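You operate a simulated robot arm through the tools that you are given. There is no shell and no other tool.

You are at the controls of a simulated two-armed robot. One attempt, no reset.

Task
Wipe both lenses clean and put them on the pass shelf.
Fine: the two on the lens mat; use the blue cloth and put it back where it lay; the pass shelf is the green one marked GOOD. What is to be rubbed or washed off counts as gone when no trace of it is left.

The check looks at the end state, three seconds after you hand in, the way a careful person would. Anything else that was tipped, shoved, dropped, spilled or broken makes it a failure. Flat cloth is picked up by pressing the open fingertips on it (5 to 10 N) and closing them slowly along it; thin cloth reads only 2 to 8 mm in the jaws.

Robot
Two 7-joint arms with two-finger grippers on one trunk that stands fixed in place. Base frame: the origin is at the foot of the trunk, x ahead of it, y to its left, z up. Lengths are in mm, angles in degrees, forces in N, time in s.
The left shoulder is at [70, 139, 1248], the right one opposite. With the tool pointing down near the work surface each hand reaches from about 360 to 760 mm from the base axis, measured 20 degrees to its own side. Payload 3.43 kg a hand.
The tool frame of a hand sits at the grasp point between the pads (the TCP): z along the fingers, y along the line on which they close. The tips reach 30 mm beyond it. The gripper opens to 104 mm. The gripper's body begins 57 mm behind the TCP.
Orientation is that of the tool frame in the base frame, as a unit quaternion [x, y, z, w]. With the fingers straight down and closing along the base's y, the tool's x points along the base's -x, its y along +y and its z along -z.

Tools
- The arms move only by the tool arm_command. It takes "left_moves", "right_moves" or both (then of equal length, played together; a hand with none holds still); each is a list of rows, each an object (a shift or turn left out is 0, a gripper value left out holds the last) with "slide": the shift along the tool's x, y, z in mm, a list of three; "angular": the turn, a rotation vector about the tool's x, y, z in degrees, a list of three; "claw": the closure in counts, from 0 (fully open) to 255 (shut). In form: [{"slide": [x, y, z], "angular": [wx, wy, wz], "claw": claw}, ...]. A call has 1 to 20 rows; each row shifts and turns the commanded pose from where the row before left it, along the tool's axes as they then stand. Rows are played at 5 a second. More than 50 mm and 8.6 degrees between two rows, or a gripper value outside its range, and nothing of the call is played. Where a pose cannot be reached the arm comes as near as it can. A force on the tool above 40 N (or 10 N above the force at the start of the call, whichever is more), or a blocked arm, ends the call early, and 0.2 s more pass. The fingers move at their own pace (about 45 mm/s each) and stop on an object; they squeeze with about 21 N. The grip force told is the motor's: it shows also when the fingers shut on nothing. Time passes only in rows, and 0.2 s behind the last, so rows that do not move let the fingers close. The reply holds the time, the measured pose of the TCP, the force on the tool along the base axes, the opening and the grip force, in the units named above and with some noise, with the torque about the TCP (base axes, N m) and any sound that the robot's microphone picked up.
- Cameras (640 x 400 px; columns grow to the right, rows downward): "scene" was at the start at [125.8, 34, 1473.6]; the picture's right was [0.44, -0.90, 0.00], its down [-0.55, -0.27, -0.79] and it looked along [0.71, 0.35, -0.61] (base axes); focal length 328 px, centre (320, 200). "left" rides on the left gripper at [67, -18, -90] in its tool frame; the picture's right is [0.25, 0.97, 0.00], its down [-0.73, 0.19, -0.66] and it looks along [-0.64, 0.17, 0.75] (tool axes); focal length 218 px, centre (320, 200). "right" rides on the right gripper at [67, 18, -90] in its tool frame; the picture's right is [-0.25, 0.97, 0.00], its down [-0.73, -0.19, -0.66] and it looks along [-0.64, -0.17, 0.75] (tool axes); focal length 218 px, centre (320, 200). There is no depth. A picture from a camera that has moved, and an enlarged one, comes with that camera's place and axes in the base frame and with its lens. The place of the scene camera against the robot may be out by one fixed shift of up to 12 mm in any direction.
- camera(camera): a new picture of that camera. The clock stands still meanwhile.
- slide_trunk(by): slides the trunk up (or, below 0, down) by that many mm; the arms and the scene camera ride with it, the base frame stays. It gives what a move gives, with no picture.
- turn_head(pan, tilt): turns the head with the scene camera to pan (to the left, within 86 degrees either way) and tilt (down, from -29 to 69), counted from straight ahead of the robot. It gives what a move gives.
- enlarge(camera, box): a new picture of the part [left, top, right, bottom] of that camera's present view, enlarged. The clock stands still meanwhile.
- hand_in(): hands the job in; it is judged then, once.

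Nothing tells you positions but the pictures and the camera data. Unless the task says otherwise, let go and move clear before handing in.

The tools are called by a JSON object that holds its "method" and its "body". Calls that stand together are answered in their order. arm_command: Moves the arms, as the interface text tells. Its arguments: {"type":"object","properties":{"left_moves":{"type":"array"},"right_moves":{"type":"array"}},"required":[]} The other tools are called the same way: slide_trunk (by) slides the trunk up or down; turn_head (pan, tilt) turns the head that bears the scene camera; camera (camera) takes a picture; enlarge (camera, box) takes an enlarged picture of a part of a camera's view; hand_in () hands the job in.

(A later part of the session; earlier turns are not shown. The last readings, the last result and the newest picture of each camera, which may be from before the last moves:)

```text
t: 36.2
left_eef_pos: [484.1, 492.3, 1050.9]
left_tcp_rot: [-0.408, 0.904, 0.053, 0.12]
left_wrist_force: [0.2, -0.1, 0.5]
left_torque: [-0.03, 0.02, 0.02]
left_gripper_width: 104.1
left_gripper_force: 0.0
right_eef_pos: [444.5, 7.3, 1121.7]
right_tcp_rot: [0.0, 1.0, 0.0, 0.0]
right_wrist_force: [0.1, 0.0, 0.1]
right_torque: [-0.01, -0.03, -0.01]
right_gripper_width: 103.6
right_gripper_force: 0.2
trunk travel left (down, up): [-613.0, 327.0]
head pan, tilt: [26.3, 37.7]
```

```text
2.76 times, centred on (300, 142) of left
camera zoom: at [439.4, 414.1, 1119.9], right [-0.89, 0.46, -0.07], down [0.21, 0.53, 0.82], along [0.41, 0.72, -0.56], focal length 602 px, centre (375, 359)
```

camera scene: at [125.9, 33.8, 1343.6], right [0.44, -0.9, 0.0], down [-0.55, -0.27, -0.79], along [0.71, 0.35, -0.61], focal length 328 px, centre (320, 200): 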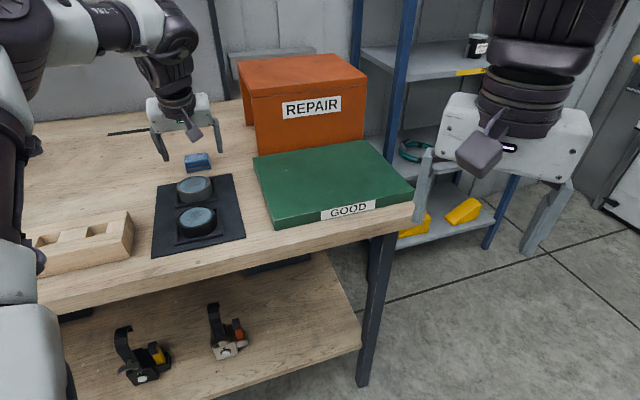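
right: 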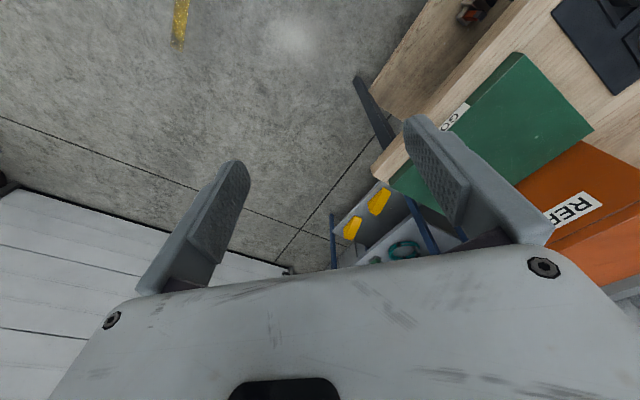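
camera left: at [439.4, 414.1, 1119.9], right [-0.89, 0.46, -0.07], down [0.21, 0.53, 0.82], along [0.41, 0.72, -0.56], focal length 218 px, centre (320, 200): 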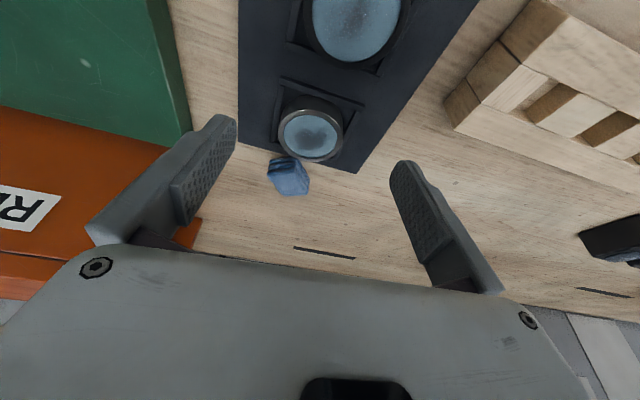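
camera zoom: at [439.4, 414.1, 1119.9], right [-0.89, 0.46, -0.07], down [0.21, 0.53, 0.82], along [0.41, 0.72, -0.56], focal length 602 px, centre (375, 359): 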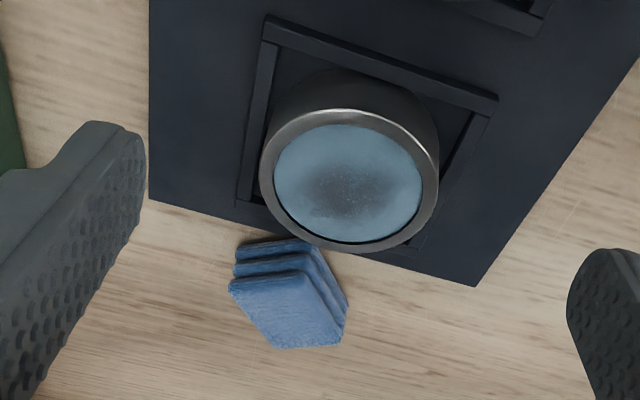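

The cloth now lies near (606,610), turned about 60° from its original heading, and lens 2 has not been touched. I'll turn the hand by 35° so that closing squares the cloth up on the bench, then rotate it back there before gripping it lower and lifting far more slowly.

{"method": "arm_command", "body": {"left_moves": [{"angular": [1.83, 0, 6.76]}, {"angular": [1.83, 0, 6.76]}, {"angular": [1.83, 0, 6.76]}, {"angular": [1.83, 0, 6.76]}, {"angular": [1.83, 0, 6.76]}, {"slide": [-22.6, 17.2, 21.9]}, {"slide": [-22.6, 17.2, 21.9]}, {"slide": [-22.6, 17.2, 21.9]}, {"slide": [-22.6, 17.2, 21.9]}, {"slide": [-22.6, 17.2, 21.9]}, {}, {}]}}

{"method": "camera", "body": {"camera": "left"}}

{"method": "camera", "body": {"camera": "scene"}}

```text
t: 38.8
left_eef_pos: [598.8, 606.9, 973.5]
left_tcp_rot: [-0.115, 0.984, 0.014, 0.132]
left_wrist_force: [0.1, 0.8, 1.1]
left_torque: [0.0, 0.0, 0.02]
left_gripper_width: 103.8
left_gripper_force: 0.0
right_eef_pos: [443.9, 6.6, 1120.7]
right_tcp_rot: [0.0, 1.0, 0.0, 0.0]
right_wrist_force: [0.4, 0.2, -0.9]
right_torque: [-0.03, 0.03, 0.0]
right_gripper_width: 104.1
right_gripper_force: 0.0
trunk travel left (down, up): [-613.0, 327.0]
head pan, tilt: [26.3, 37.7]
```

```text
taken
camera left: at [517.1, 569.4, 1042.7], right [-0.46, 0.88, -0.07], down [0.47, 0.31, 0.82], along [0.75, 0.35, -0.56], focal length 218 px, centre (320, 200)
```

left: 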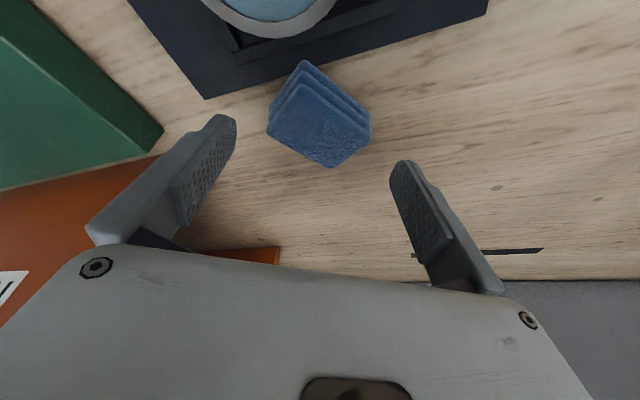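

```text
taken
camera scene: at [126.0, 34.0, 1343.5], right [0.44, -0.9, 0.0], down [-0.55, -0.27, -0.79], along [0.71, 0.35, -0.61], focal length 328 px, centre (320, 200)
```

scene: 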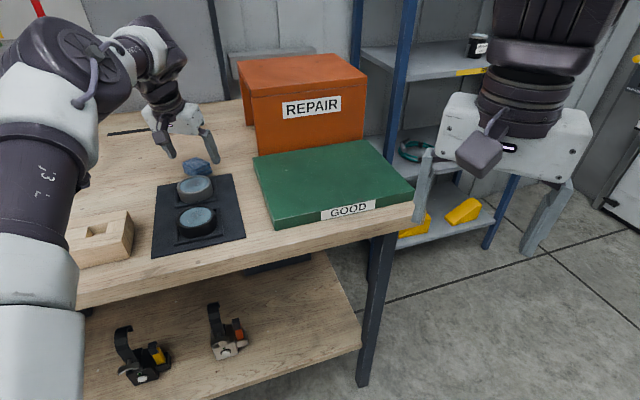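

The cloth is centred between the fingers at about 25° to the closing line. I'll lower and close slowly so it squares up against the pads.

{"method": "arm_command", "body": {"left_moves": [{"slide": [2.06, 0, 7.6]}, {"slide": [2.06, 0, 7.6]}, {"slide": [2.06, 0, 7.6]}, {"slide": [2.0, 0, 7.3]}, {}, {"claw": 50}, {"claw": 70}, {"claw": 85}, {"claw": 95}, {"claw": 105}, {"claw": 115}, {"claw": 130}, {}, {}]}}

{"method": "camera", "body": {"camera": "left"}}

```text
t: 41.8
left_eef_pos: [599.4, 607.3, 944.0]
left_tcp_rot: [-0.116, 0.984, 0.014, 0.132]
left_wrist_force: [-0.2, -0.4, 0.4]
left_torque: [0.02, -0.02, -0.01]
left_gripper_width: 71.7
left_gripper_force: 20.8
right_eef_pos: [445.1, 7.5, 1121.7]
right_tcp_rot: [0.0, 1.0, 0.0, 0.0]
right_wrist_force: [-0.2, -0.3, -0.6]
right_torque: [-0.06, 0.01, 0.0]
right_gripper_width: 104.0
right_gripper_force: 0.1
trunk travel left (down, up): [-613.0, 327.0]
head pan, tilt: [26.3, 37.7]
```

```text
taken
camera left: at [517.6, 569.0, 1011.6], right [-0.46, 0.88, -0.07], down [0.47, 0.31, 0.82], along [0.75, 0.35, -0.56], focal length 218 px, centre (320, 200)
```

left: 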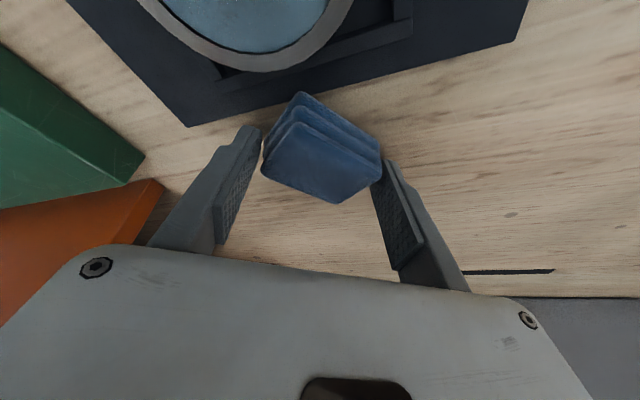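

The cloth is held corner to corner at 71.7 mm, so friction is high. I'll use that to swing it on the bench by 35°, then let go and square up.

{"method": "arm_command", "body": {"left_moves": [{"angular": [-0.92, 0, -3.38]}, {"angular": [-0.92, 0, -3.38]}, {"angular": [-0.92, 0, -3.38]}, {"angular": [-0.92, 0, -3.38]}, {"angular": [-0.92, 0, -3.38]}, {"angular": [-0.92, 0, -3.38]}, {"angular": [-0.92, 0, -3.38]}, {"angular": [-0.92, 0, -3.38]}, {"angular": [-0.92, 0, -3.38]}, {"angular": [-0.92, 0, -3.38]}, {}, {}]}}

{"method": "camera", "body": {"camera": "left"}}

```text
t: 44.4
left_eef_pos: [598.2, 608.8, 943.3]
left_tcp_rot: [-0.407, 0.904, 0.054, 0.12]
left_wrist_force: [0.8, 0.5, 0.0]
left_torque: [-0.02, -0.01, 0.0]
left_gripper_width: 71.5
left_gripper_force: 21.2
right_eef_pos: [444.7, 7.0, 1122.2]
right_tcp_rot: [0.001, 1.0, 0.0, 0.0]
right_wrist_force: [-0.4, 0.0, 0.5]
right_torque: [0.0, 0.04, 0.01]
right_gripper_width: 103.8
right_gripper_force: 0.0
trunk travel left (down, up): [-613.0, 327.0]
head pan, tilt: [26.3, 37.7]
```

```text
taken
camera left: at [554.1, 529.2, 1011.6], right [-0.89, 0.46, -0.07], down [0.21, 0.53, 0.82], along [0.41, 0.72, -0.56], focal length 218 px, centre (320, 200)
```

left: 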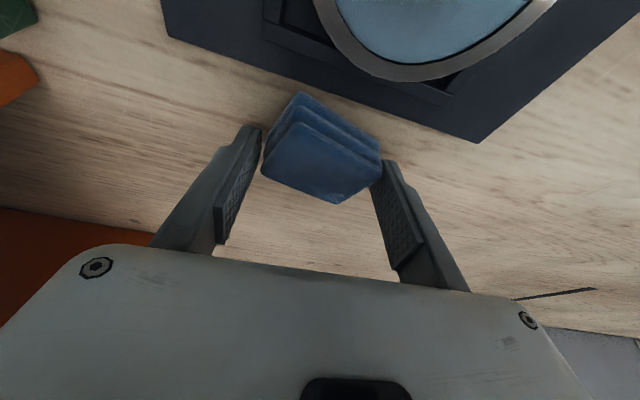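

The cloth swung with the hand. Now open, turn the hand to line up with the cloth's long axis, and grip squarely.

{"method": "arm_command", "body": {"left_moves": [{"claw": 0}, {}, {}, {"angular": [1.6, 0, 5.9]}, {"angular": [1.6, 0, 5.9]}, {"angular": [1.6, 0, 5.9]}, {"angular": [1.6, 0, 5.9]}, {"slide": [0.4, 0, 1.5]}, {}]}}

{"method": "camera", "body": {"camera": "left"}}

```text
t: 46.4
left_eef_pos: [598.1, 607.1, 941.7]
left_tcp_rot: [-0.206, 0.97, 0.027, 0.129]
left_wrist_force: [-0.9, 0.5, 0.1]
left_torque: [0.01, 0.01, -0.04]
left_gripper_width: 104.0
left_gripper_force: 0.1
right_eef_pos: [443.4, 8.0, 1121.3]
right_tcp_rot: [-0.001, 1.0, 0.0, 0.0]
right_wrist_force: [-0.2, -0.2, 0.4]
right_torque: [0.01, 0.0, 0.04]
right_gripper_width: 103.7
right_gripper_force: 0.1
trunk travel left (down, up): [-613.0, 327.0]
head pan, tilt: [26.3, 37.7]
```

```text
taken
camera left: at [526.2, 555.3, 1010.1], right [-0.62, 0.78, -0.07], down [0.41, 0.39, 0.82], along [0.67, 0.48, -0.56], focal length 218 px, centre (320, 200)
```

left: 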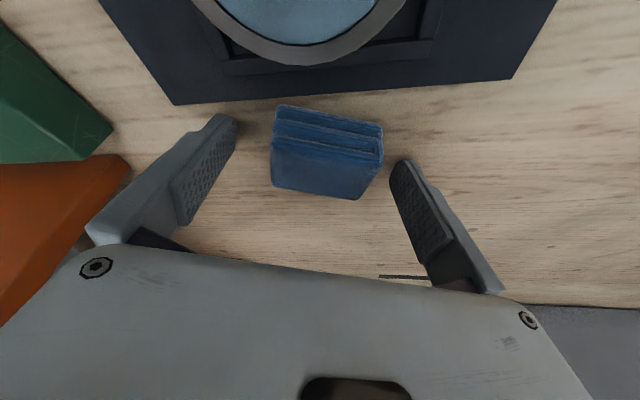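

Nearly square now. I'll press the tips lightly down to the bench and close fully on the ends of the cloth.

{"method": "arm_command", "body": {"left_moves": [{"slide": [0.3, 0, 1]}, {"slide": [0.3, 0, 1]}, {}]}}

{"method": "arm_command", "body": {"left_moves": [{"claw": 60}, {"claw": 90}, {"claw": 105}, {"claw": 115}, {"claw": 130}, {"claw": 160}, {"claw": 255}, {}]}}

{"method": "camera", "body": {"camera": "left"}}

```text
t: 47.2
left_eef_pos: [598.6, 607.4, 940.6]
left_tcp_rot: [-0.207, 0.969, 0.027, 0.131]
left_wrist_force: [2.1, 3.1, 7.2]
left_torque: [0.53, 0.13, -0.13]
left_gripper_width: 103.9
left_gripper_force: 0.1
right_eef_pos: [444.0, 7.6, 1122.1]
right_tcp_rot: [0.0, 1.0, 0.001, 0.0]
right_wrist_force: [-0.4, -0.1, 1.2]
right_torque: [-0.01, 0.02, -0.02]
right_gripper_width: 104.0
right_gripper_force: 0.0
trunk travel left (down, up): [-613.0, 327.0]
head pan, tilt: [26.3, 37.7]
```

```text
t: 49.0
left_eef_pos: [598.3, 608.5, 939.4]
left_tcp_rot: [-0.207, 0.97, 0.027, 0.128]
left_wrist_force: [0.1, -0.7, -0.6]
left_torque: [0.0, -0.02, 0.02]
left_gripper_width: 59.4
left_gripper_force: 21.2
right_eef_pos: [445.1, 8.1, 1122.0]
right_tcp_rot: [0.0, 1.0, 0.0, -0.001]
right_wrist_force: [-0.2, 0.0, 0.5]
right_torque: [0.0, -0.02, 0.03]
right_gripper_width: 103.9
right_gripper_force: 0.1
trunk travel left (down, up): [-613.0, 327.0]
head pan, tilt: [26.3, 37.7]
```

```text
taken
camera left: at [526.4, 555.1, 1007.9], right [-0.62, 0.78, -0.07], down [0.41, 0.39, 0.82], along [0.67, 0.48, -0.56], focal length 218 px, centre (320, 200)
```

left: 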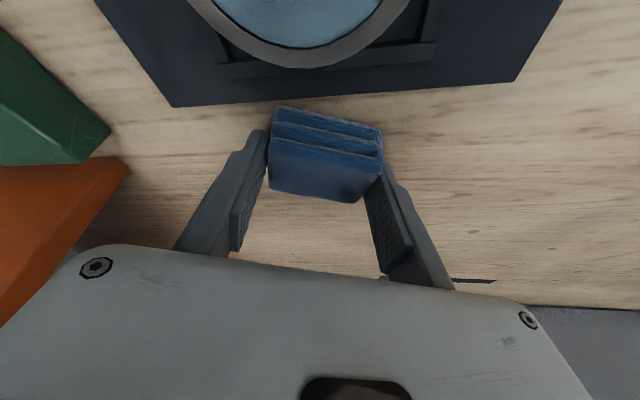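

Grip is 59.4 mm at 21 N and about 5 mm lower than before. I'll turn the cloth back to its original heading on the bench, then lift very slowly.

{"method": "arm_command", "body": {"left_moves": [{"angular": [-0.92, 0, -3.38]}, {"angular": [-0.92, 0, -3.38]}, {"angular": [-0.92, 0, -3.38]}, {"angular": [-0.92, 0, -3.38]}, {"angular": [-0.92, 0, -3.38]}, {"angular": [-0.92, 0, -3.38]}, {"angular": [-0.92, 0, -3.38]}, {}, {"slide": [-0.4, 0, -1.45]}, {"slide": [-0.4, 0, -1.45]}, {"slide": [-0.4, 0, -1.45]}, {"slide": [-0.4, 0, -1.45]}, {"slide": [-0.4, 0, -1.45]}, {"slide": [-0.4, 0, -1.45]}, {"slide": [-0.4, 0, -1.45]}, {"slide": [-0.4, 0, -1.45]}, {}]}}

{"method": "camera", "body": {"camera": "left"}}

{"method": "enlarge", "body": {"camera": "scene", "box": [160, 110, 250, 200]}}

```text
t: 52.6
left_eef_pos: [597.9, 608.2, 951.0]
left_tcp_rot: [-0.407, 0.904, 0.054, 0.12]
left_wrist_force: [0.3, 0.1, -0.1]
left_torque: [0.01, 0.01, -0.02]
left_gripper_width: 58.7
left_gripper_force: 21.3
right_eef_pos: [445.9, 7.2, 1122.4]
right_tcp_rot: [0.0, 1.0, 0.0, 0.0]
right_wrist_force: [0.0, 0.5, 0.9]
right_torque: [-0.03, -0.02, -0.01]
right_gripper_width: 104.2
right_gripper_force: 0.1
trunk travel left (down, up): [-613.0, 327.0]
head pan, tilt: [26.3, 37.7]
```

```text
taken
camera left: at [554.5, 529.4, 1019.2], right [-0.89, 0.46, -0.07], down [0.21, 0.53, 0.82], along [0.41, 0.72, -0.56], focal length 218 px, centre (320, 200)
```

left: 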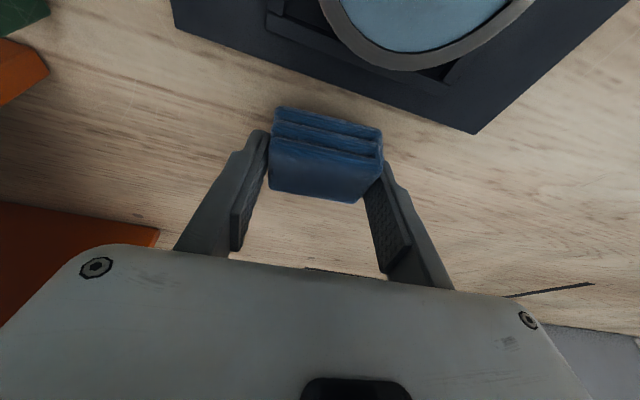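

```text
4.44 times, centred on (205, 155) of scene
camera zoom: at [125.9, 34.0, 1343.6], right [0.44, -0.9, 0.0], down [-0.55, -0.27, -0.79], along [0.71, 0.35, -0.61], focal length 1456 px, centre (831, 400)
```

zoom: 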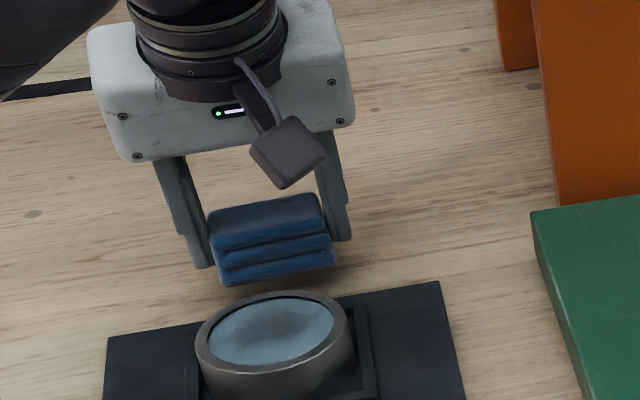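

Holding well after an 11 mm lift. I'll keep lifting slowly to about z 980.

{"method": "arm_command", "body": {"left_moves": [{"slide": [-0.5, 0, -1.8]}, {"slide": [-0.5, 0, -1.8]}, {"slide": [-0.5, 0, -1.8]}, {"slide": [-0.5, 0, -1.8]}, {"slide": [-0.5, 0, -1.8]}, {"slide": [-0.5, 0, -1.8]}, {"slide": [-0.5, 0, -1.8]}, {"slide": [-0.5, 0, -1.8]}, {"slide": [-0.5, 0, -1.8]}, {"slide": [-0.5, 0, -1.8]}, {"slide": [-0.5, 0, -1.8]}, {"slide": [-0.5, 0, -1.8]}, {"slide": [-0.5, 0, -1.8]}, {"slide": [-0.5, 0, -1.8]}, {"slide": [-0.5, 0, -1.8]}, {}]}}

{"method": "camera", "body": {"camera": "left"}}

```text
t: 56.0
left_eef_pos: [599.2, 607.8, 979.1]
left_tcp_rot: [-0.408, 0.904, 0.053, 0.12]
left_wrist_force: [-0.2, -0.4, -0.3]
left_torque: [-0.03, -0.03, 0.04]
left_gripper_width: 58.8
left_gripper_force: 20.9
right_eef_pos: [444.8, 7.5, 1121.3]
right_tcp_rot: [0.0, 1.0, 0.0, 0.0]
right_wrist_force: [0.5, 0.3, 0.0]
right_torque: [0.02, -0.01, 0.03]
right_gripper_width: 104.0
right_gripper_force: 0.0
trunk travel left (down, up): [-613.0, 327.0]
head pan, tilt: [26.3, 37.7]
```

```text
taken
camera left: at [554.7, 529.5, 1047.7], right [-0.89, 0.46, -0.07], down [0.21, 0.53, 0.82], along [0.41, 0.72, -0.56], focal length 218 px, centre (320, 200)
```

left: 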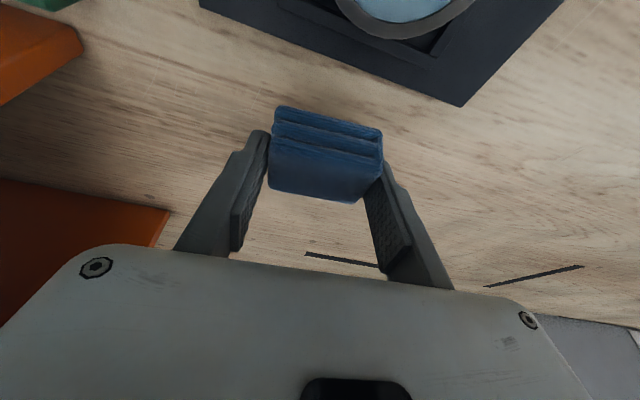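

Solid hold at z 979. Now carrying it slowly over lens 2.

{"method": "arm_command", "body": {"left_moves": [{"slide": [2, 0.2, -0.5]}, {"slide": [5.3, 0.45, -1.44]}, {"slide": [5.3, 0.45, -1.44]}, {"slide": [5.3, 0.45, -1.44]}, {"slide": [5.3, 0.45, -1.44]}, {"slide": [5.3, 0.45, -1.44]}, {"slide": [5.3, 0.45, -1.44]}, {"slide": [5.3, 0.45, -1.44]}, {"slide": [5.3, 0.45, -1.44]}, {"slide": [5.3, 0.45, -1.44]}, {"slide": [5.3, 0.45, -1.44]}, {"slide": [5.3, 0.45, -1.44]}, {"slide": [5.3, 0.45, -1.44]}, {"slide": [5.3, 0.45, -1.44]}, {"slide": [5.3, 0.45, -1.44]}, {"slide": [5.3, 0.45, -1.44]}, {"slide": [5.3, 0.45, -1.44]}, {"slide": [5.3, 0.45, -1.44]}, {"slide": [3, 0.3, -0.8]}, {}]}}

{"method": "camera", "body": {"camera": "left"}}

{"method": "enlarge", "body": {"camera": "scene", "box": [140, 110, 260, 250]}}

```text
t: 60.2
left_eef_pos: [526.7, 540.0, 979.3]
left_tcp_rot: [-0.408, 0.904, 0.053, 0.121]
left_wrist_force: [0.2, 0.0, -0.5]
left_torque: [0.03, -0.01, 0.01]
left_gripper_width: 58.8
left_gripper_force: 20.8
right_eef_pos: [445.1, 6.8, 1121.2]
right_tcp_rot: [0.0, 1.0, 0.0, 0.0]
right_wrist_force: [1.2, 0.0, -0.7]
right_torque: [-0.01, -0.01, -0.01]
right_gripper_width: 104.0
right_gripper_force: 0.0
trunk travel left (down, up): [-613.0, 327.0]
head pan, tilt: [26.3, 37.7]
```

```text
taken
camera left: at [482.6, 461.5, 1047.1], right [-0.89, 0.46, -0.07], down [0.21, 0.53, 0.82], along [0.41, 0.72, -0.56], focal length 218 px, centre (320, 200)
```

left: 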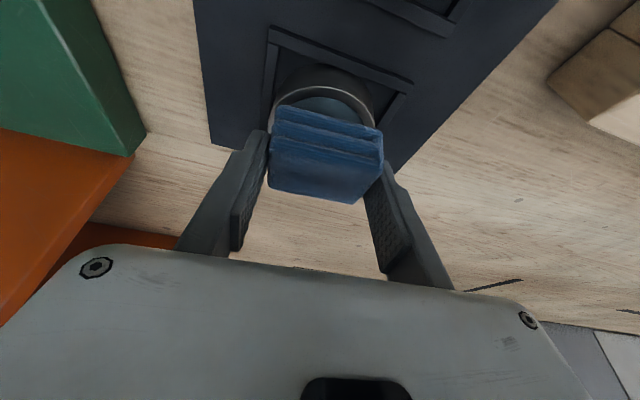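

```text
2.86 times, centred on (200, 180) of scene
camera zoom: at [126.0, 34.0, 1343.6], right [0.44, -0.9, 0.0], down [-0.55, -0.27, -0.79], along [0.71, 0.35, -0.61], focal length 936 px, centre (663, 257)
```

zoom: 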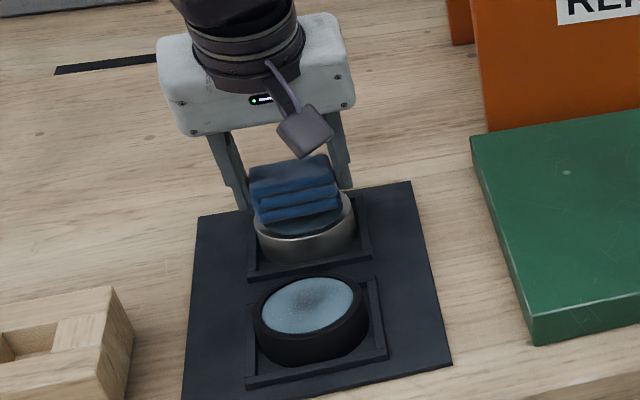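

The cloth is over lens 2 and still firmly held. I'll lower it in small steps until it presses lightly on the glass.

{"method": "arm_command", "body": {"left_moves": [{"slide": [0.52, 0, 1.93]}, {"slide": [0.52, 0, 1.93]}, {"slide": [0.52, 0, 1.93]}, {"slide": [0.52, 0, 1.93]}, {"slide": [0.52, 0, 1.93]}, {"slide": [0.26, 0, 0.96]}, {}]}}

```text
t: 61.8
left_eef_pos: [528.3, 540.2, 969.8]
left_tcp_rot: [-0.408, 0.903, 0.054, 0.121]
left_wrist_force: [1.0, 3.0, 10.3]
left_torque: [0.33, -0.1, 0.01]
left_gripper_width: 59.0
left_gripper_force: 20.7
right_eef_pos: [444.8, 6.0, 1121.1]
right_tcp_rot: [-0.001, 1.0, 0.001, 0.0]
right_wrist_force: [-0.7, 0.8, -0.9]
right_torque: [0.01, -0.01, -0.01]
right_gripper_width: 103.9
right_gripper_force: 0.0
trunk travel left (down, up): [-613.0, 327.0]
head pan, tilt: [26.3, 37.7]
```

Contact: about 10 N on lens 2. I'll scrub gently forward/back and sideways.

{"method": "arm_command", "body": {"left_moves": [{"slide": [-5.8, 0, 1.57]}, {"slide": [-5.8, 0, 1.57]}, {"slide": [5.8, 0, -1.57]}, {"slide": [5.8, 0, -1.57]}, {"slide": [5.8, 0, -1.57]}, {"slide": [5.8, 0, -1.57]}, {"slide": [-5.8, 0, 1.57]}, {"slide": [-5.8, 0, 1.57]}, {"slide": [0, 6, 0]}, {"slide": [0, 6, 0]}, {"slide": [0, -6, 0]}, {"slide": [0, -6, 0]}, {"slide": [0, -6, 0]}, {"slide": [0, -6, 0]}, {"slide": [0, 6, 0]}, {"slide": [0, 6, 0]}, {}]}}

{"method": "camera", "body": {"camera": "left"}}

{"method": "enlarge", "body": {"camera": "scene", "box": [140, 110, 260, 250]}}

```text
t: 65.4
left_eef_pos: [528.1, 538.7, 969.6]
left_tcp_rot: [-0.408, 0.904, 0.053, 0.12]
left_wrist_force: [2.7, -2.8, 8.6]
left_torque: [0.06, -0.23, -0.06]
left_gripper_width: 58.7
left_gripper_force: 21.1
right_eef_pos: [444.6, 6.2, 1121.5]
right_tcp_rot: [-0.001, 1.0, 0.0, 0.0]
right_wrist_force: [0.0, -1.5, -0.2]
right_torque: [0.02, 0.03, 0.0]
right_gripper_width: 104.2
right_gripper_force: 0.1
trunk travel left (down, up): [-613.0, 327.0]
head pan, tilt: [26.3, 37.7]
```

```text
taken
camera left: at [482.8, 459.8, 1037.3], right [-0.89, 0.46, -0.07], down [0.21, 0.52, 0.83], along [0.41, 0.72, -0.56], focal length 218 px, centre (320, 200)
```

left: 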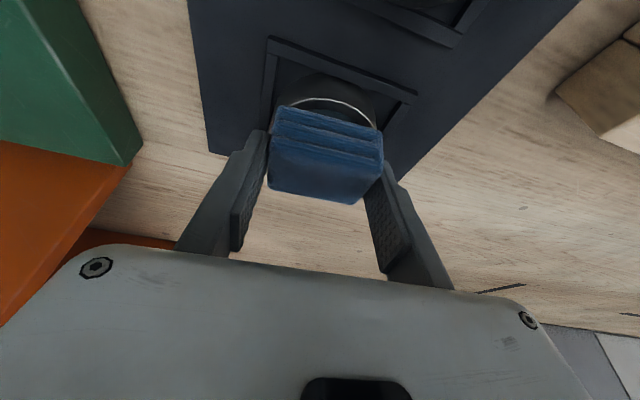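

```text
2.86 times, centred on (200, 180) of scene
camera zoom: at [125.5, 32.0, 1343.7], right [0.44, -0.9, 0.0], down [-0.55, -0.27, -0.79], along [0.71, 0.35, -0.61], focal length 936 px, centre (663, 257)
```

zoom: 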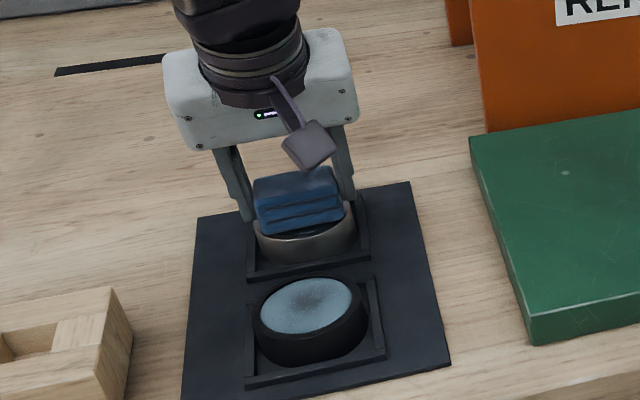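

The cloth sits a bit beyond the lens centre, so the near part of the glass was less covered. I'll do zigzag strokes further toward the near side.

{"method": "arm_command", "body": {"left_moves": [{"slide": [4.8, 0, -1.3]}, {"slide": [4.8, 6, -1.3]}, {"slide": [0, 6, 0]}, {"slide": [5.8, 0, -1.57]}, {"slide": [0, -6, 0]}, {"slide": [0, -6, 0]}, {"slide": [0, -6, 0]}, {"slide": [0, -6, 0]}, {"slide": [5.8, 0, -1.57]}, {"slide": [0, 6, 0]}, {"slide": [0, 6, 0]}, {"slide": [0, 6, 0]}, {"slide": [0, 6, 0]}, {"slide": [4.8, 0, -1.3]}, {"slide": [0, -6, 0]}, {"slide": [0, -6, 0]}, {"slide": [0, -6, 0]}, {"slide": [0, -6, 0]}, {}]}}

{"method": "enlarge", "body": {"camera": "scene", "box": [140, 110, 260, 250]}}

```text
t: 69.4
left_eef_pos: [517.9, 512.1, 968.9]
left_tcp_rot: [-0.408, 0.903, 0.054, 0.121]
left_wrist_force: [-3.5, 2.8, 9.3]
left_torque: [0.3, 0.02, 0.11]
left_gripper_width: 58.9
left_gripper_force: 21.1
right_eef_pos: [442.3, 6.3, 1121.4]
right_tcp_rot: [0.0, 1.0, -0.001, 0.001]
right_wrist_force: [1.1, -0.3, -0.7]
right_torque: [0.02, 0.0, -0.02]
right_gripper_width: 103.9
right_gripper_force: 0.0
trunk travel left (down, up): [-613.0, 327.0]
head pan, tilt: [26.3, 37.7]
```

```text
2.86 times, centred on (200, 180) of scene
camera zoom: at [123.9, 33.3, 1343.8], right [0.44, -0.9, 0.0], down [-0.55, -0.27, -0.79], along [0.71, 0.35, -0.61], focal length 936 px, centre (663, 257)
```

zoom: 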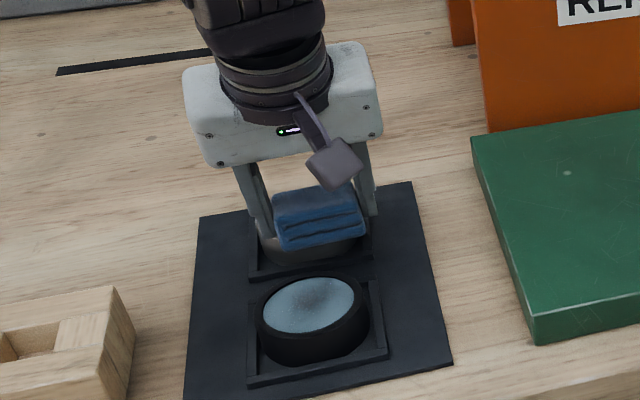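

I'll raise the cloth and move it past lens 2 so the hand camera can inspect the glass.

{"method": "arm_command", "body": {"left_moves": [{"slide": [-0.8, 0, -2.9]}, {"slide": [-0.8, 0, -2.9]}, {"slide": [-0.8, 0, -2.9]}, {"slide": [-0.8, 0, -2.9]}, {"slide": [-3.8, 1, 1]}, {"slide": [-6.3, 1, 1.7]}, {"slide": [-6.3, 1, 1.7]}, {"slide": [-6.3, 1, 1.7]}, {"slide": [-6.3, 1, 1.7]}, {"slide": [-6.3, 1, 1.7]}, {"slide": [-6.3, 1, 1.7]}, {"slide": [-6.3, 1, 1.7]}, {"slide": [-6.3, 1, 1.7]}, {"slide": [-6.3, 1, 1.7]}, {"slide": [-6.3, 1, 1.7]}, {"slide": [-6.3, 1, 1.7]}, {"slide": [-3.8, 1, 1]}, {}]}}

{"method": "camera", "body": {"camera": "left"}}

{"method": "enlarge", "body": {"camera": "scene", "box": [160, 160, 250, 250]}}

```text
t: 73.2
left_eef_pos: [561.5, 581.4, 979.4]
left_tcp_rot: [-0.409, 0.903, 0.053, 0.12]
left_wrist_force: [-0.1, -0.6, -0.1]
left_torque: [-0.03, -0.01, -0.03]
left_gripper_width: 58.7
left_gripper_force: 21.7
right_eef_pos: [444.8, 7.7, 1121.4]
right_tcp_rot: [0.0, 1.0, 0.0, 0.001]
right_wrist_force: [-0.4, -0.3, 1.0]
right_torque: [0.03, 0.02, 0.0]
right_gripper_width: 104.1
right_gripper_force: 0.0
trunk travel left (down, up): [-613.0, 327.0]
head pan, tilt: [26.3, 37.7]
```

```text
taken
camera left: at [516.9, 502.1, 1048.3], right [-0.89, 0.46, -0.07], down [0.21, 0.53, 0.82], along [0.41, 0.72, -0.56], focal length 218 px, centre (320, 200)
```

left: 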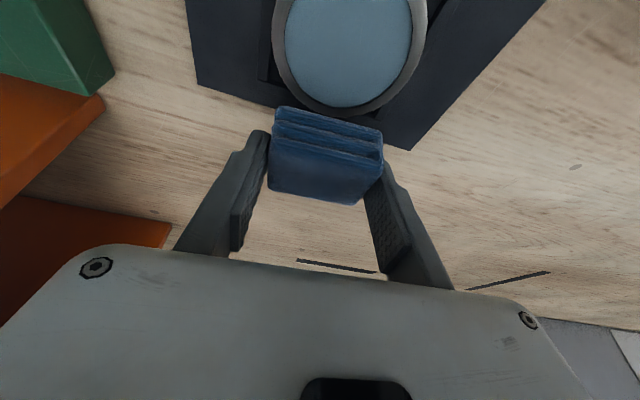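

```text
4.44 times, centred on (205, 205) of scene
camera zoom: at [125.8, 34.0, 1343.6], right [0.44, -0.9, 0.0], down [-0.55, -0.27, -0.79], along [0.71, 0.35, -0.61], focal length 1456 px, centre (831, 178)
```

zoom: 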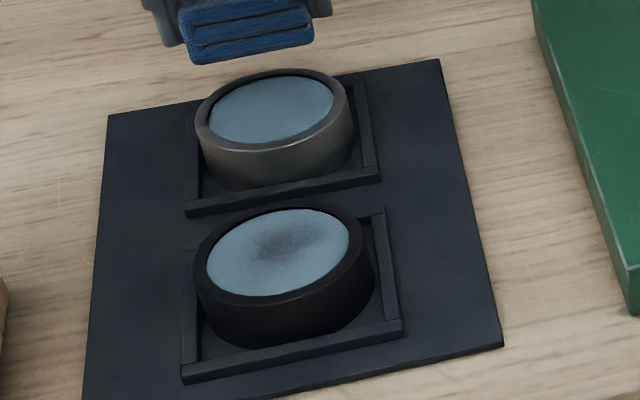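

Lens 2's smudge looks gone. Let me check closely for any trace.

{"method": "enlarge", "body": {"camera": "left", "box": [265, 0, 435, 115]}}

{"method": "enlarge", "body": {"camera": "scene", "box": [175, 165, 240, 235]}}

```text
3.48 times, centred on (350, 58) of left
camera zoom: at [516.9, 502.1, 1048.3], right [-0.89, 0.46, -0.07], down [0.21, 0.53, 0.82], along [0.41, 0.72, -0.56], focal length 759 px, centre (216, 696)
```

zoom: 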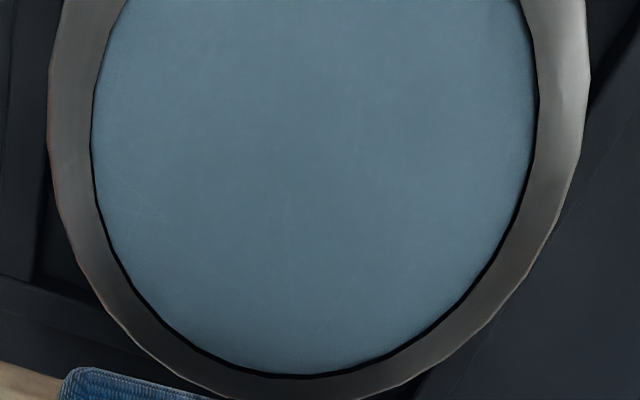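

```text
5.71 times, centred on (208, 200) of scene
camera zoom: at [125.8, 34.0, 1343.6], right [0.44, -0.9, 0.0], down [-0.55, -0.27, -0.79], along [0.71, 0.35, -0.61], focal length 1872 px, centre (963, 200)
```

zoom: 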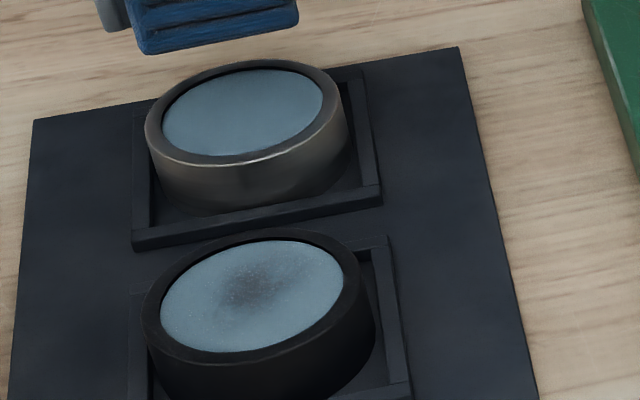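

Lens 2 looks clear. Next I'll carry the cloth to lens 1 at about (450,462), staying above both lens tops.

{"method": "arm_command", "body": {"left_moves": [{"slide": [-0.6, 0, -2.4]}, {"slide": [-0.6, 0, -2.4]}, {"slide": [-0.6, 0, -2.4]}, {"slide": [3.5, 0.2, -1]}, {"slide": [7, 0.24, -1.9]}, {"slide": [7, 0.24, -1.9]}, {"slide": [7, 0.24, -1.9]}, {"slide": [7, 0.24, -1.9]}, {"slide": [7, 0.24, -1.9]}, {"slide": [7, 0.24, -1.9]}, {"slide": [7, 0.24, -1.9]}, {"slide": [7, 0.24, -1.9]}, {"slide": [7, 0.24, -1.9]}, {"slide": [7, 0.24, -1.9]}, {"slide": [7, 0.24, -1.9]}, {"slide": [4, 0.24, -1.1]}, {}]}}

{"method": "camera", "body": {"camera": "scene"}}

{"method": "camera", "body": {"camera": "left"}}

```text
t: 76.8
left_eef_pos: [502.1, 515.7, 986.5]
left_tcp_rot: [-0.408, 0.904, 0.053, 0.119]
left_wrist_force: [0.1, -0.1, -0.4]
left_torque: [0.03, -0.03, 0.0]
left_gripper_width: 58.7
left_gripper_force: 21.3
right_eef_pos: [443.5, 8.1, 1123.0]
right_tcp_rot: [0.0, 1.0, 0.0, 0.0]
right_wrist_force: [0.6, 0.2, 0.0]
right_torque: [0.02, 0.01, -0.01]
right_gripper_width: 104.3
right_gripper_force: 0.1
trunk travel left (down, up): [-613.0, 327.0]
head pan, tilt: [26.3, 37.7]
```

```text
taken
camera scene: at [126.0, 34.1, 1343.6], right [0.44, -0.9, 0.0], down [-0.55, -0.27, -0.79], along [0.71, 0.35, -0.61], focal length 328 px, centre (320, 200)
```

scene: 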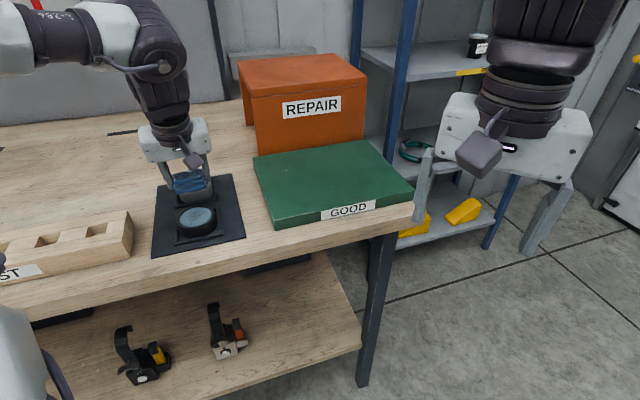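

```text
taken
camera left: at [456.8, 437.9, 1055.8], right [-0.89, 0.46, -0.07], down [0.21, 0.53, 0.82], along [0.41, 0.72, -0.56], focal length 218 px, centre (320, 200)
```

left: 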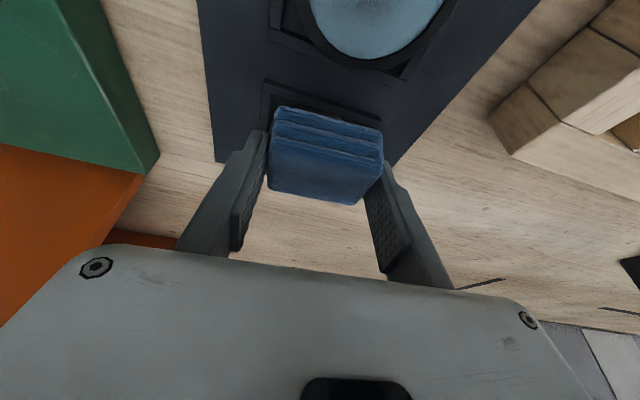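

Arm posture is clear of the rack. Continuing to lens 1.

{"method": "arm_command", "body": {"left_moves": [{"slide": [3.4, 0.2, -0.9]}, {"slide": [6.74, 0.38, -1.83]}, {"slide": [6.74, 0.38, -1.83]}, {"slide": [6.74, 0.38, -1.83]}, {"slide": [6.74, 0.38, -1.83]}, {"slide": [6.74, 0.38, -1.83]}, {"slide": [6.74, 0.38, -1.83]}, {"slide": [6.74, 0.38, -1.83]}, {"slide": [6.74, 0.38, -1.83]}, {"slide": [6.74, 0.38, -1.83]}, {"slide": [6.74, 0.38, -1.83]}, {"slide": [6.74, 0.38, -1.83]}, {"slide": [3.4, 0.2, -0.9]}, {}]}}

{"method": "camera", "body": {"camera": "scene"}}

{"method": "camera", "body": {"camera": "left"}}

```text
t: 79.8
left_eef_pos: [452.8, 480.7, 991.7]
left_tcp_rot: [-0.407, 0.904, 0.053, 0.119]
left_wrist_force: [-0.4, 0.4, -0.2]
left_torque: [-0.01, 0.0, 0.0]
left_gripper_width: 59.0
left_gripper_force: 20.8
left hand out of reach, approached as far as the arm can: row 9, 10, 11, 12, 13
right_eef_pos: [444.3, 8.0, 1122.2]
right_tcp_rot: [0.0, 1.0, 0.0, 0.0]
right_wrist_force: [0.1, -0.3, 0.5]
right_torque: [0.01, 0.01, 0.01]
right_gripper_width: 104.3
right_gripper_force: 0.2
trunk travel left (down, up): [-613.0, 327.0]
head pan, tilt: [26.3, 37.7]
```

```text
taken
camera scene: at [125.8, 34.0, 1343.6], right [0.44, -0.9, 0.0], down [-0.55, -0.27, -0.79], along [0.71, 0.35, -0.61], focal length 328 px, centre (320, 200)
```

scene: 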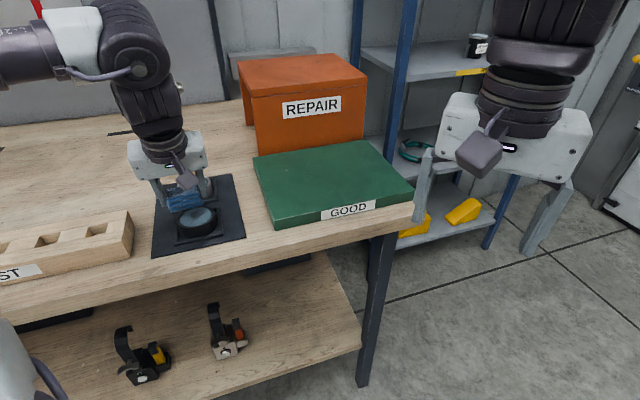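

```text
taken
camera left: at [407.1, 401.9, 1060.2], right [-0.89, 0.46, -0.07], down [0.21, 0.53, 0.82], along [0.41, 0.71, -0.56], focal length 218 px, centre (320, 200)
```

left: 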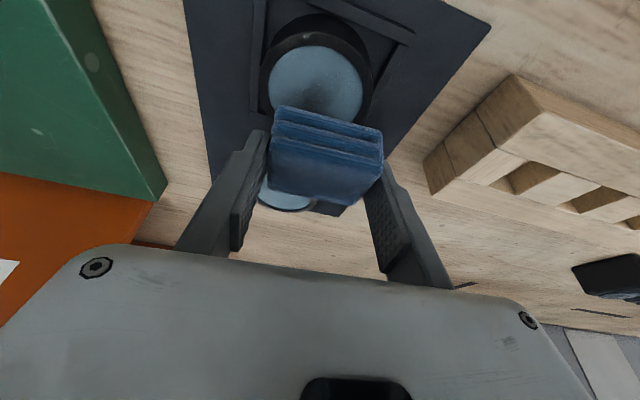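

The near side is out of reach with the trunk this low, so I'll raise the trunk in modest steps while checking the cloth stays held.

{"method": "slide_trunk", "body": {"by": 15}}

{"method": "slide_trunk", "body": {"by": 40}}

{"method": "camera", "body": {"camera": "left"}}

```text
t: 80.5
left_eef_pos: [451.2, 480.4, 1006.8]
left_tcp_rot: [-0.407, 0.904, 0.053, 0.12]
left_wrist_force: [-0.3, 0.1, 0.6]
left_torque: [0.02, 0.02, -0.01]
left_gripper_width: 58.9
left_gripper_force: 20.7
right_eef_pos: [445.1, 6.6, 1136.2]
right_tcp_rot: [0.0, 1.0, 0.001, 0.0]
right_wrist_force: [0.8, -0.2, 0.5]
right_torque: [-0.04, 0.01, -0.02]
right_gripper_width: 104.0
right_gripper_force: 0.1
trunk travel left (down, up): [-628.0, 312.0]
head pan, tilt: [26.3, 37.7]
```

```text
t: 81.3
left_eef_pos: [452.0, 481.4, 1046.7]
left_tcp_rot: [-0.406, 0.904, 0.052, 0.12]
left_wrist_force: [-0.9, 0.2, -0.3]
left_torque: [-0.02, -0.01, 0.0]
left_gripper_width: 58.7
left_gripper_force: 21.3
right_eef_pos: [445.2, 7.5, 1176.9]
right_tcp_rot: [0.0, 1.0, 0.0, 0.001]
right_wrist_force: [-0.5, -0.3, 0.2]
right_torque: [0.04, 0.02, 0.03]
right_gripper_width: 104.0
right_gripper_force: 0.2
trunk travel left (down, up): [-668.0, 272.0]
head pan, tilt: [26.3, 37.7]
```

```text
taken
camera left: at [407.6, 402.1, 1115.0], right [-0.89, 0.46, -0.07], down [0.21, 0.53, 0.82], along [0.41, 0.71, -0.56], focal length 218 px, centre (320, 200)
```

left: 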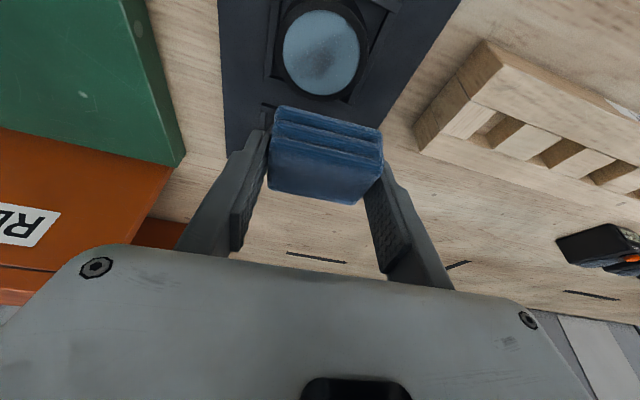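

Held firmly. Raise the trunk a further 90 mm.

{"method": "slide_trunk", "body": {"by": 90}}

{"method": "arm_command", "body": {"left_moves": [{"slide": [2.5, 0, 9.2]}, {"slide": [2.5, 0, 9.2]}, {"slide": [2.5, 0, 9.2]}, {"slide": [2.5, 0, 9.2]}, {"slide": [2.5, 0, 9.2]}, {"slide": [2.5, 0, 9.2]}, {"slide": [2.5, 0, 9.2]}, {"slide": [2.5, 0, 9.2]}, {"slide": [2.5, 0, 9.2]}, {"slide": [2.5, 0, 9.2]}, {"slide": [2.5, 0, 9.2]}, {"slide": [2.5, 0, 9.2]}, {}]}}

{"method": "camera", "body": {"camera": "left"}}

```text
t: 82.5
left_eef_pos: [451.3, 481.5, 1135.9]
left_tcp_rot: [-0.407, 0.904, 0.053, 0.119]
left_wrist_force: [1.1, 0.2, -0.6]
left_torque: [-0.03, -0.04, -0.02]
left_gripper_width: 58.7
left_gripper_force: 20.7
right_eef_pos: [445.3, 8.2, 1266.5]
right_tcp_rot: [0.0, 1.0, 0.0, 0.0]
right_wrist_force: [-0.4, -0.1, -0.4]
right_torque: [0.01, -0.03, 0.01]
right_gripper_width: 103.9
right_gripper_force: 0.1
trunk travel left (down, up): [-758.0, 182.0]
head pan, tilt: [26.3, 37.7]
```

```text
t: 85.3
left_eef_pos: [451.2, 483.7, 1022.6]
left_tcp_rot: [-0.406, 0.904, 0.053, 0.12]
left_wrist_force: [0.2, 0.4, -1.6]
left_torque: [0.03, 0.0, 0.01]
left_gripper_width: 59.1
left_gripper_force: 20.6
left hand out of reach, approached as far as the arm can: row 3
right_eef_pos: [443.8, 7.6, 1267.3]
right_tcp_rot: [0.0, 1.0, 0.0, -0.001]
right_wrist_force: [0.0, -0.3, -0.6]
right_torque: [0.0, 0.01, -0.01]
right_gripper_width: 103.7
right_gripper_force: 0.0
trunk travel left (down, up): [-758.0, 182.0]
head pan, tilt: [26.3, 37.7]
```

```text
taken
camera left: at [406.7, 404.5, 1092.0], right [-0.89, 0.46, -0.07], down [0.21, 0.53, 0.82], along [0.41, 0.71, -0.56], focal length 218 px, centre (320, 200)
```

left: 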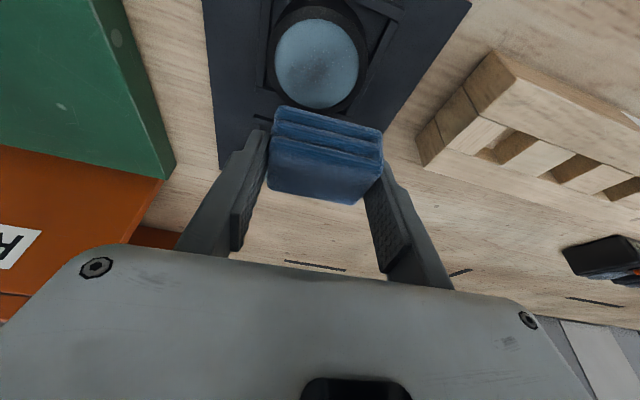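

{"method": "arm_command", "body": {"left_moves": [{"slide": [5.3, -2.2, 5.1]}, {"slide": [5.3, -2.2, 5.1]}, {"slide": [5.3, -2.2, 5.1]}, {"slide": [5.3, -2.2, 5.1]}, {"slide": [5.3, -2.2, 5.1]}, {"slide": [5.3, -2.2, 5.1]}, {}]}}

{"method": "camera", "body": {"camera": "left"}}

{"method": "camera", "body": {"camera": "scene"}}

```text
t: 87.0
left_eef_pos: [452.6, 482.3, 985.1]
left_tcp_rot: [-0.406, 0.905, 0.052, 0.119]
left_wrist_force: [-0.5, 0.1, -0.1]
left_torque: [0.04, 0.02, -0.01]
left_gripper_width: 58.8
left_gripper_force: 20.7
left hand out of reach, approached as far as the arm can: row 2, 3, 4, 5, 6
right_eef_pos: [444.9, 8.3, 1265.3]
right_tcp_rot: [0.0, 1.0, 0.0, 0.0]
right_wrist_force: [-0.7, 0.0, 0.4]
right_torque: [0.02, 0.01, -0.03]
right_gripper_width: 103.9
right_gripper_force: 0.0
trunk travel left (down, up): [-758.0, 182.0]
head pan, tilt: [26.3, 37.7]
```

```text
taken
camera left: at [407.6, 402.8, 1054.7], right [-0.88, 0.46, -0.07], down [0.21, 0.53, 0.82], along [0.41, 0.71, -0.57], focal length 218 px, centre (320, 200)
```

left: 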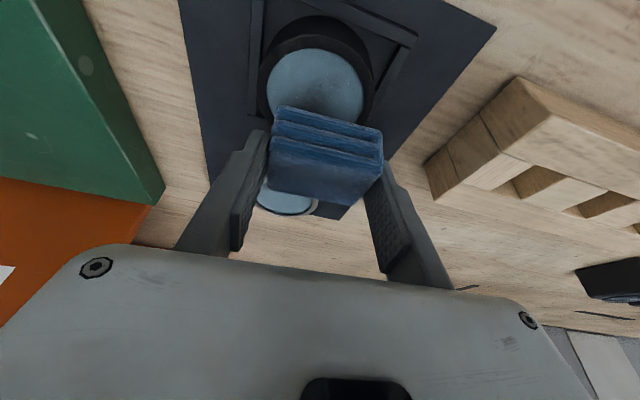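

```text
taken
camera scene: at [125.9, 34.0, 1488.6], right [0.44, -0.9, 0.0], down [-0.55, -0.27, -0.79], along [0.71, 0.35, -0.61], focal length 328 px, centre (320, 200)
```

scene: 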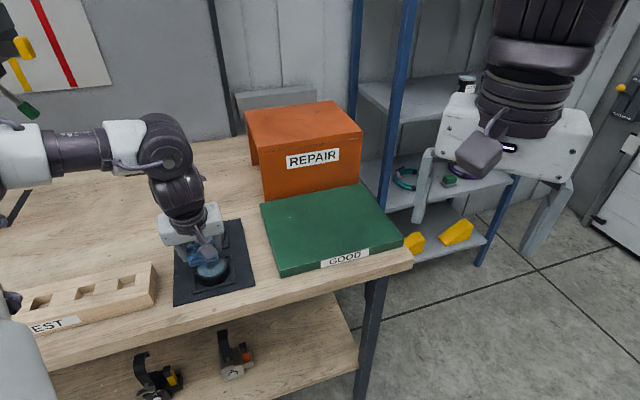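

The limit seems tied to the hand's heading and lean rather than the trunk. I'll turn the hand back about the vertical by 25° (cloth stays level) and try again.

{"method": "arm_command", "body": {"left_moves": [{"angular": [1.3, 0, 4.83]}, {"angular": [1.3, 0, 4.83]}, {"angular": [1.3, 0, 4.83]}, {"angular": [1.3, 0, 4.83]}, {"angular": [1.3, 0, 4.83]}, {}, {"slide": [3.6, -4.9, -1]}, {"slide": [3.6, -4.9, -1]}, {"slide": [3.6, -4.9, -1]}, {"slide": [3.6, -4.9, -1]}, {}]}}

{"method": "camera", "body": {"camera": "left"}}

```text
t: 89.3
left_eef_pos: [445.3, 455.7, 986.4]
left_tcp_rot: [-0.201, 0.971, 0.026, 0.128]
left_wrist_force: [-0.8, 0.2, -0.1]
left_torque: [0.02, 0.01, 0.0]
left_gripper_width: 58.9
left_gripper_force: 21.0
right_eef_pos: [445.8, 7.3, 1265.9]
right_tcp_rot: [-0.001, 1.0, 0.0, 0.001]
right_wrist_force: [-0.2, 1.5, -1.0]
right_torque: [0.0, -0.04, 0.0]
right_gripper_width: 104.1
right_gripper_force: 0.1
trunk travel left (down, up): [-758.0, 182.0]
head pan, tilt: [26.3, 37.7]
```

```text
taken
camera left: at [373.0, 405.1, 1055.2], right [-0.61, 0.79, -0.07], down [0.41, 0.39, 0.82], along [0.68, 0.47, -0.56], focal length 218 px, centre (320, 200)
```

left: 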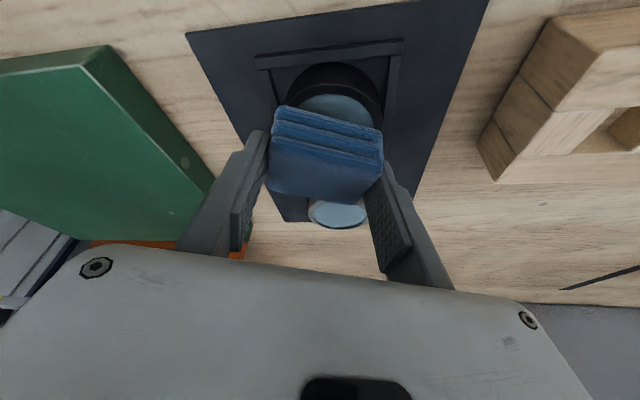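

Now within reach and over lens 1. Lowering to contact.

{"method": "arm_command", "body": {"left_moves": [{"slide": [0.52, 0, 1.93]}, {"slide": [0.52, 0, 1.93]}, {"slide": [0.52, 0, 1.93]}, {"slide": [0.52, 0, 1.93]}, {"slide": [0.52, 0, 1.93]}, {"slide": [0.52, 0, 1.93]}, {"slide": [0.52, 0, 1.93]}, {"slide": [0.26, 0, 0.96]}, {}]}}

```text
t: 91.3
left_eef_pos: [446.4, 456.9, 971.3]
left_tcp_rot: [-0.202, 0.971, 0.026, 0.13]
left_wrist_force: [0.4, -0.8, -0.6]
left_torque: [-0.03, 0.01, 0.01]
left_gripper_width: 59.0
left_gripper_force: 20.9
right_eef_pos: [444.3, 6.9, 1266.0]
right_tcp_rot: [-0.001, 1.0, 0.0, 0.0]
right_wrist_force: [0.3, 0.6, 0.5]
right_torque: [0.01, 0.0, -0.02]
right_gripper_width: 104.1
right_gripper_force: 0.1
trunk travel left (down, up): [-758.0, 182.0]
head pan, tilt: [26.3, 37.7]
```

{"method": "arm_command", "body": {"left_moves": [{"slide": [0.26, 0, 0.96]}, {"slide": [0.26, 0, 0.96]}, {}]}}

```text
t: 92.2
left_eef_pos: [445.9, 456.7, 968.5]
left_tcp_rot: [-0.201, 0.971, 0.026, 0.128]
left_wrist_force: [0.2, -0.4, -0.7]
left_torque: [-0.02, -0.01, 0.03]
left_gripper_width: 59.0
left_gripper_force: 21.1
right_eef_pos: [444.7, 7.4, 1265.3]
right_tcp_rot: [0.001, 1.0, 0.0, 0.0]
right_wrist_force: [0.0, -0.2, 0.8]
right_torque: [-0.01, -0.02, -0.02]
right_gripper_width: 104.1
right_gripper_force: 0.1
trunk travel left (down, up): [-758.0, 182.0]
head pan, tilt: [26.3, 37.7]
```

No contact yet; a few more millimetres down.

{"method": "arm_command", "body": {"left_moves": [{"slide": [0.26, 0, 0.96]}, {"slide": [0.26, 0, 0.96]}, {}]}}

{"method": "enlarge", "body": {"camera": "scene", "box": [150, 200, 270, 310]}}

```text
t: 93.0
left_eef_pos: [445.7, 457.2, 969.7]
left_tcp_rot: [-0.2, 0.971, 0.026, 0.131]
left_wrist_force: [1.2, 2.6, 12.1]
left_torque: [0.26, -0.28, 0.04]
left_gripper_width: 59.0
left_gripper_force: 20.5
right_eef_pos: [443.8, 6.8, 1266.3]
right_tcp_rot: [0.0, 1.0, 0.0, 0.0]
right_wrist_force: [0.0, 0.1, -0.1]
right_torque: [-0.01, -0.01, 0.01]
right_gripper_width: 103.9
right_gripper_force: 0.0
trunk travel left (down, up): [-758.0, 182.0]
head pan, tilt: [26.3, 37.7]
```

```text
3.64 times, centred on (210, 255) of scene
camera zoom: at [124.6, 33.2, 1488.9], right [0.44, -0.9, 0.0], down [-0.55, -0.27, -0.79], along [0.71, 0.35, -0.61], focal length 1191 px, centre (720, 0)
```

zoom: 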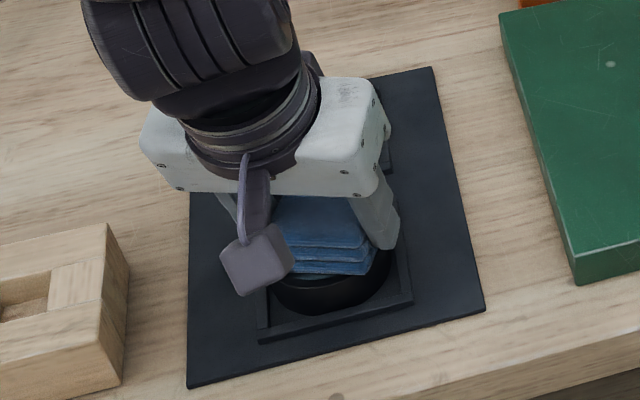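

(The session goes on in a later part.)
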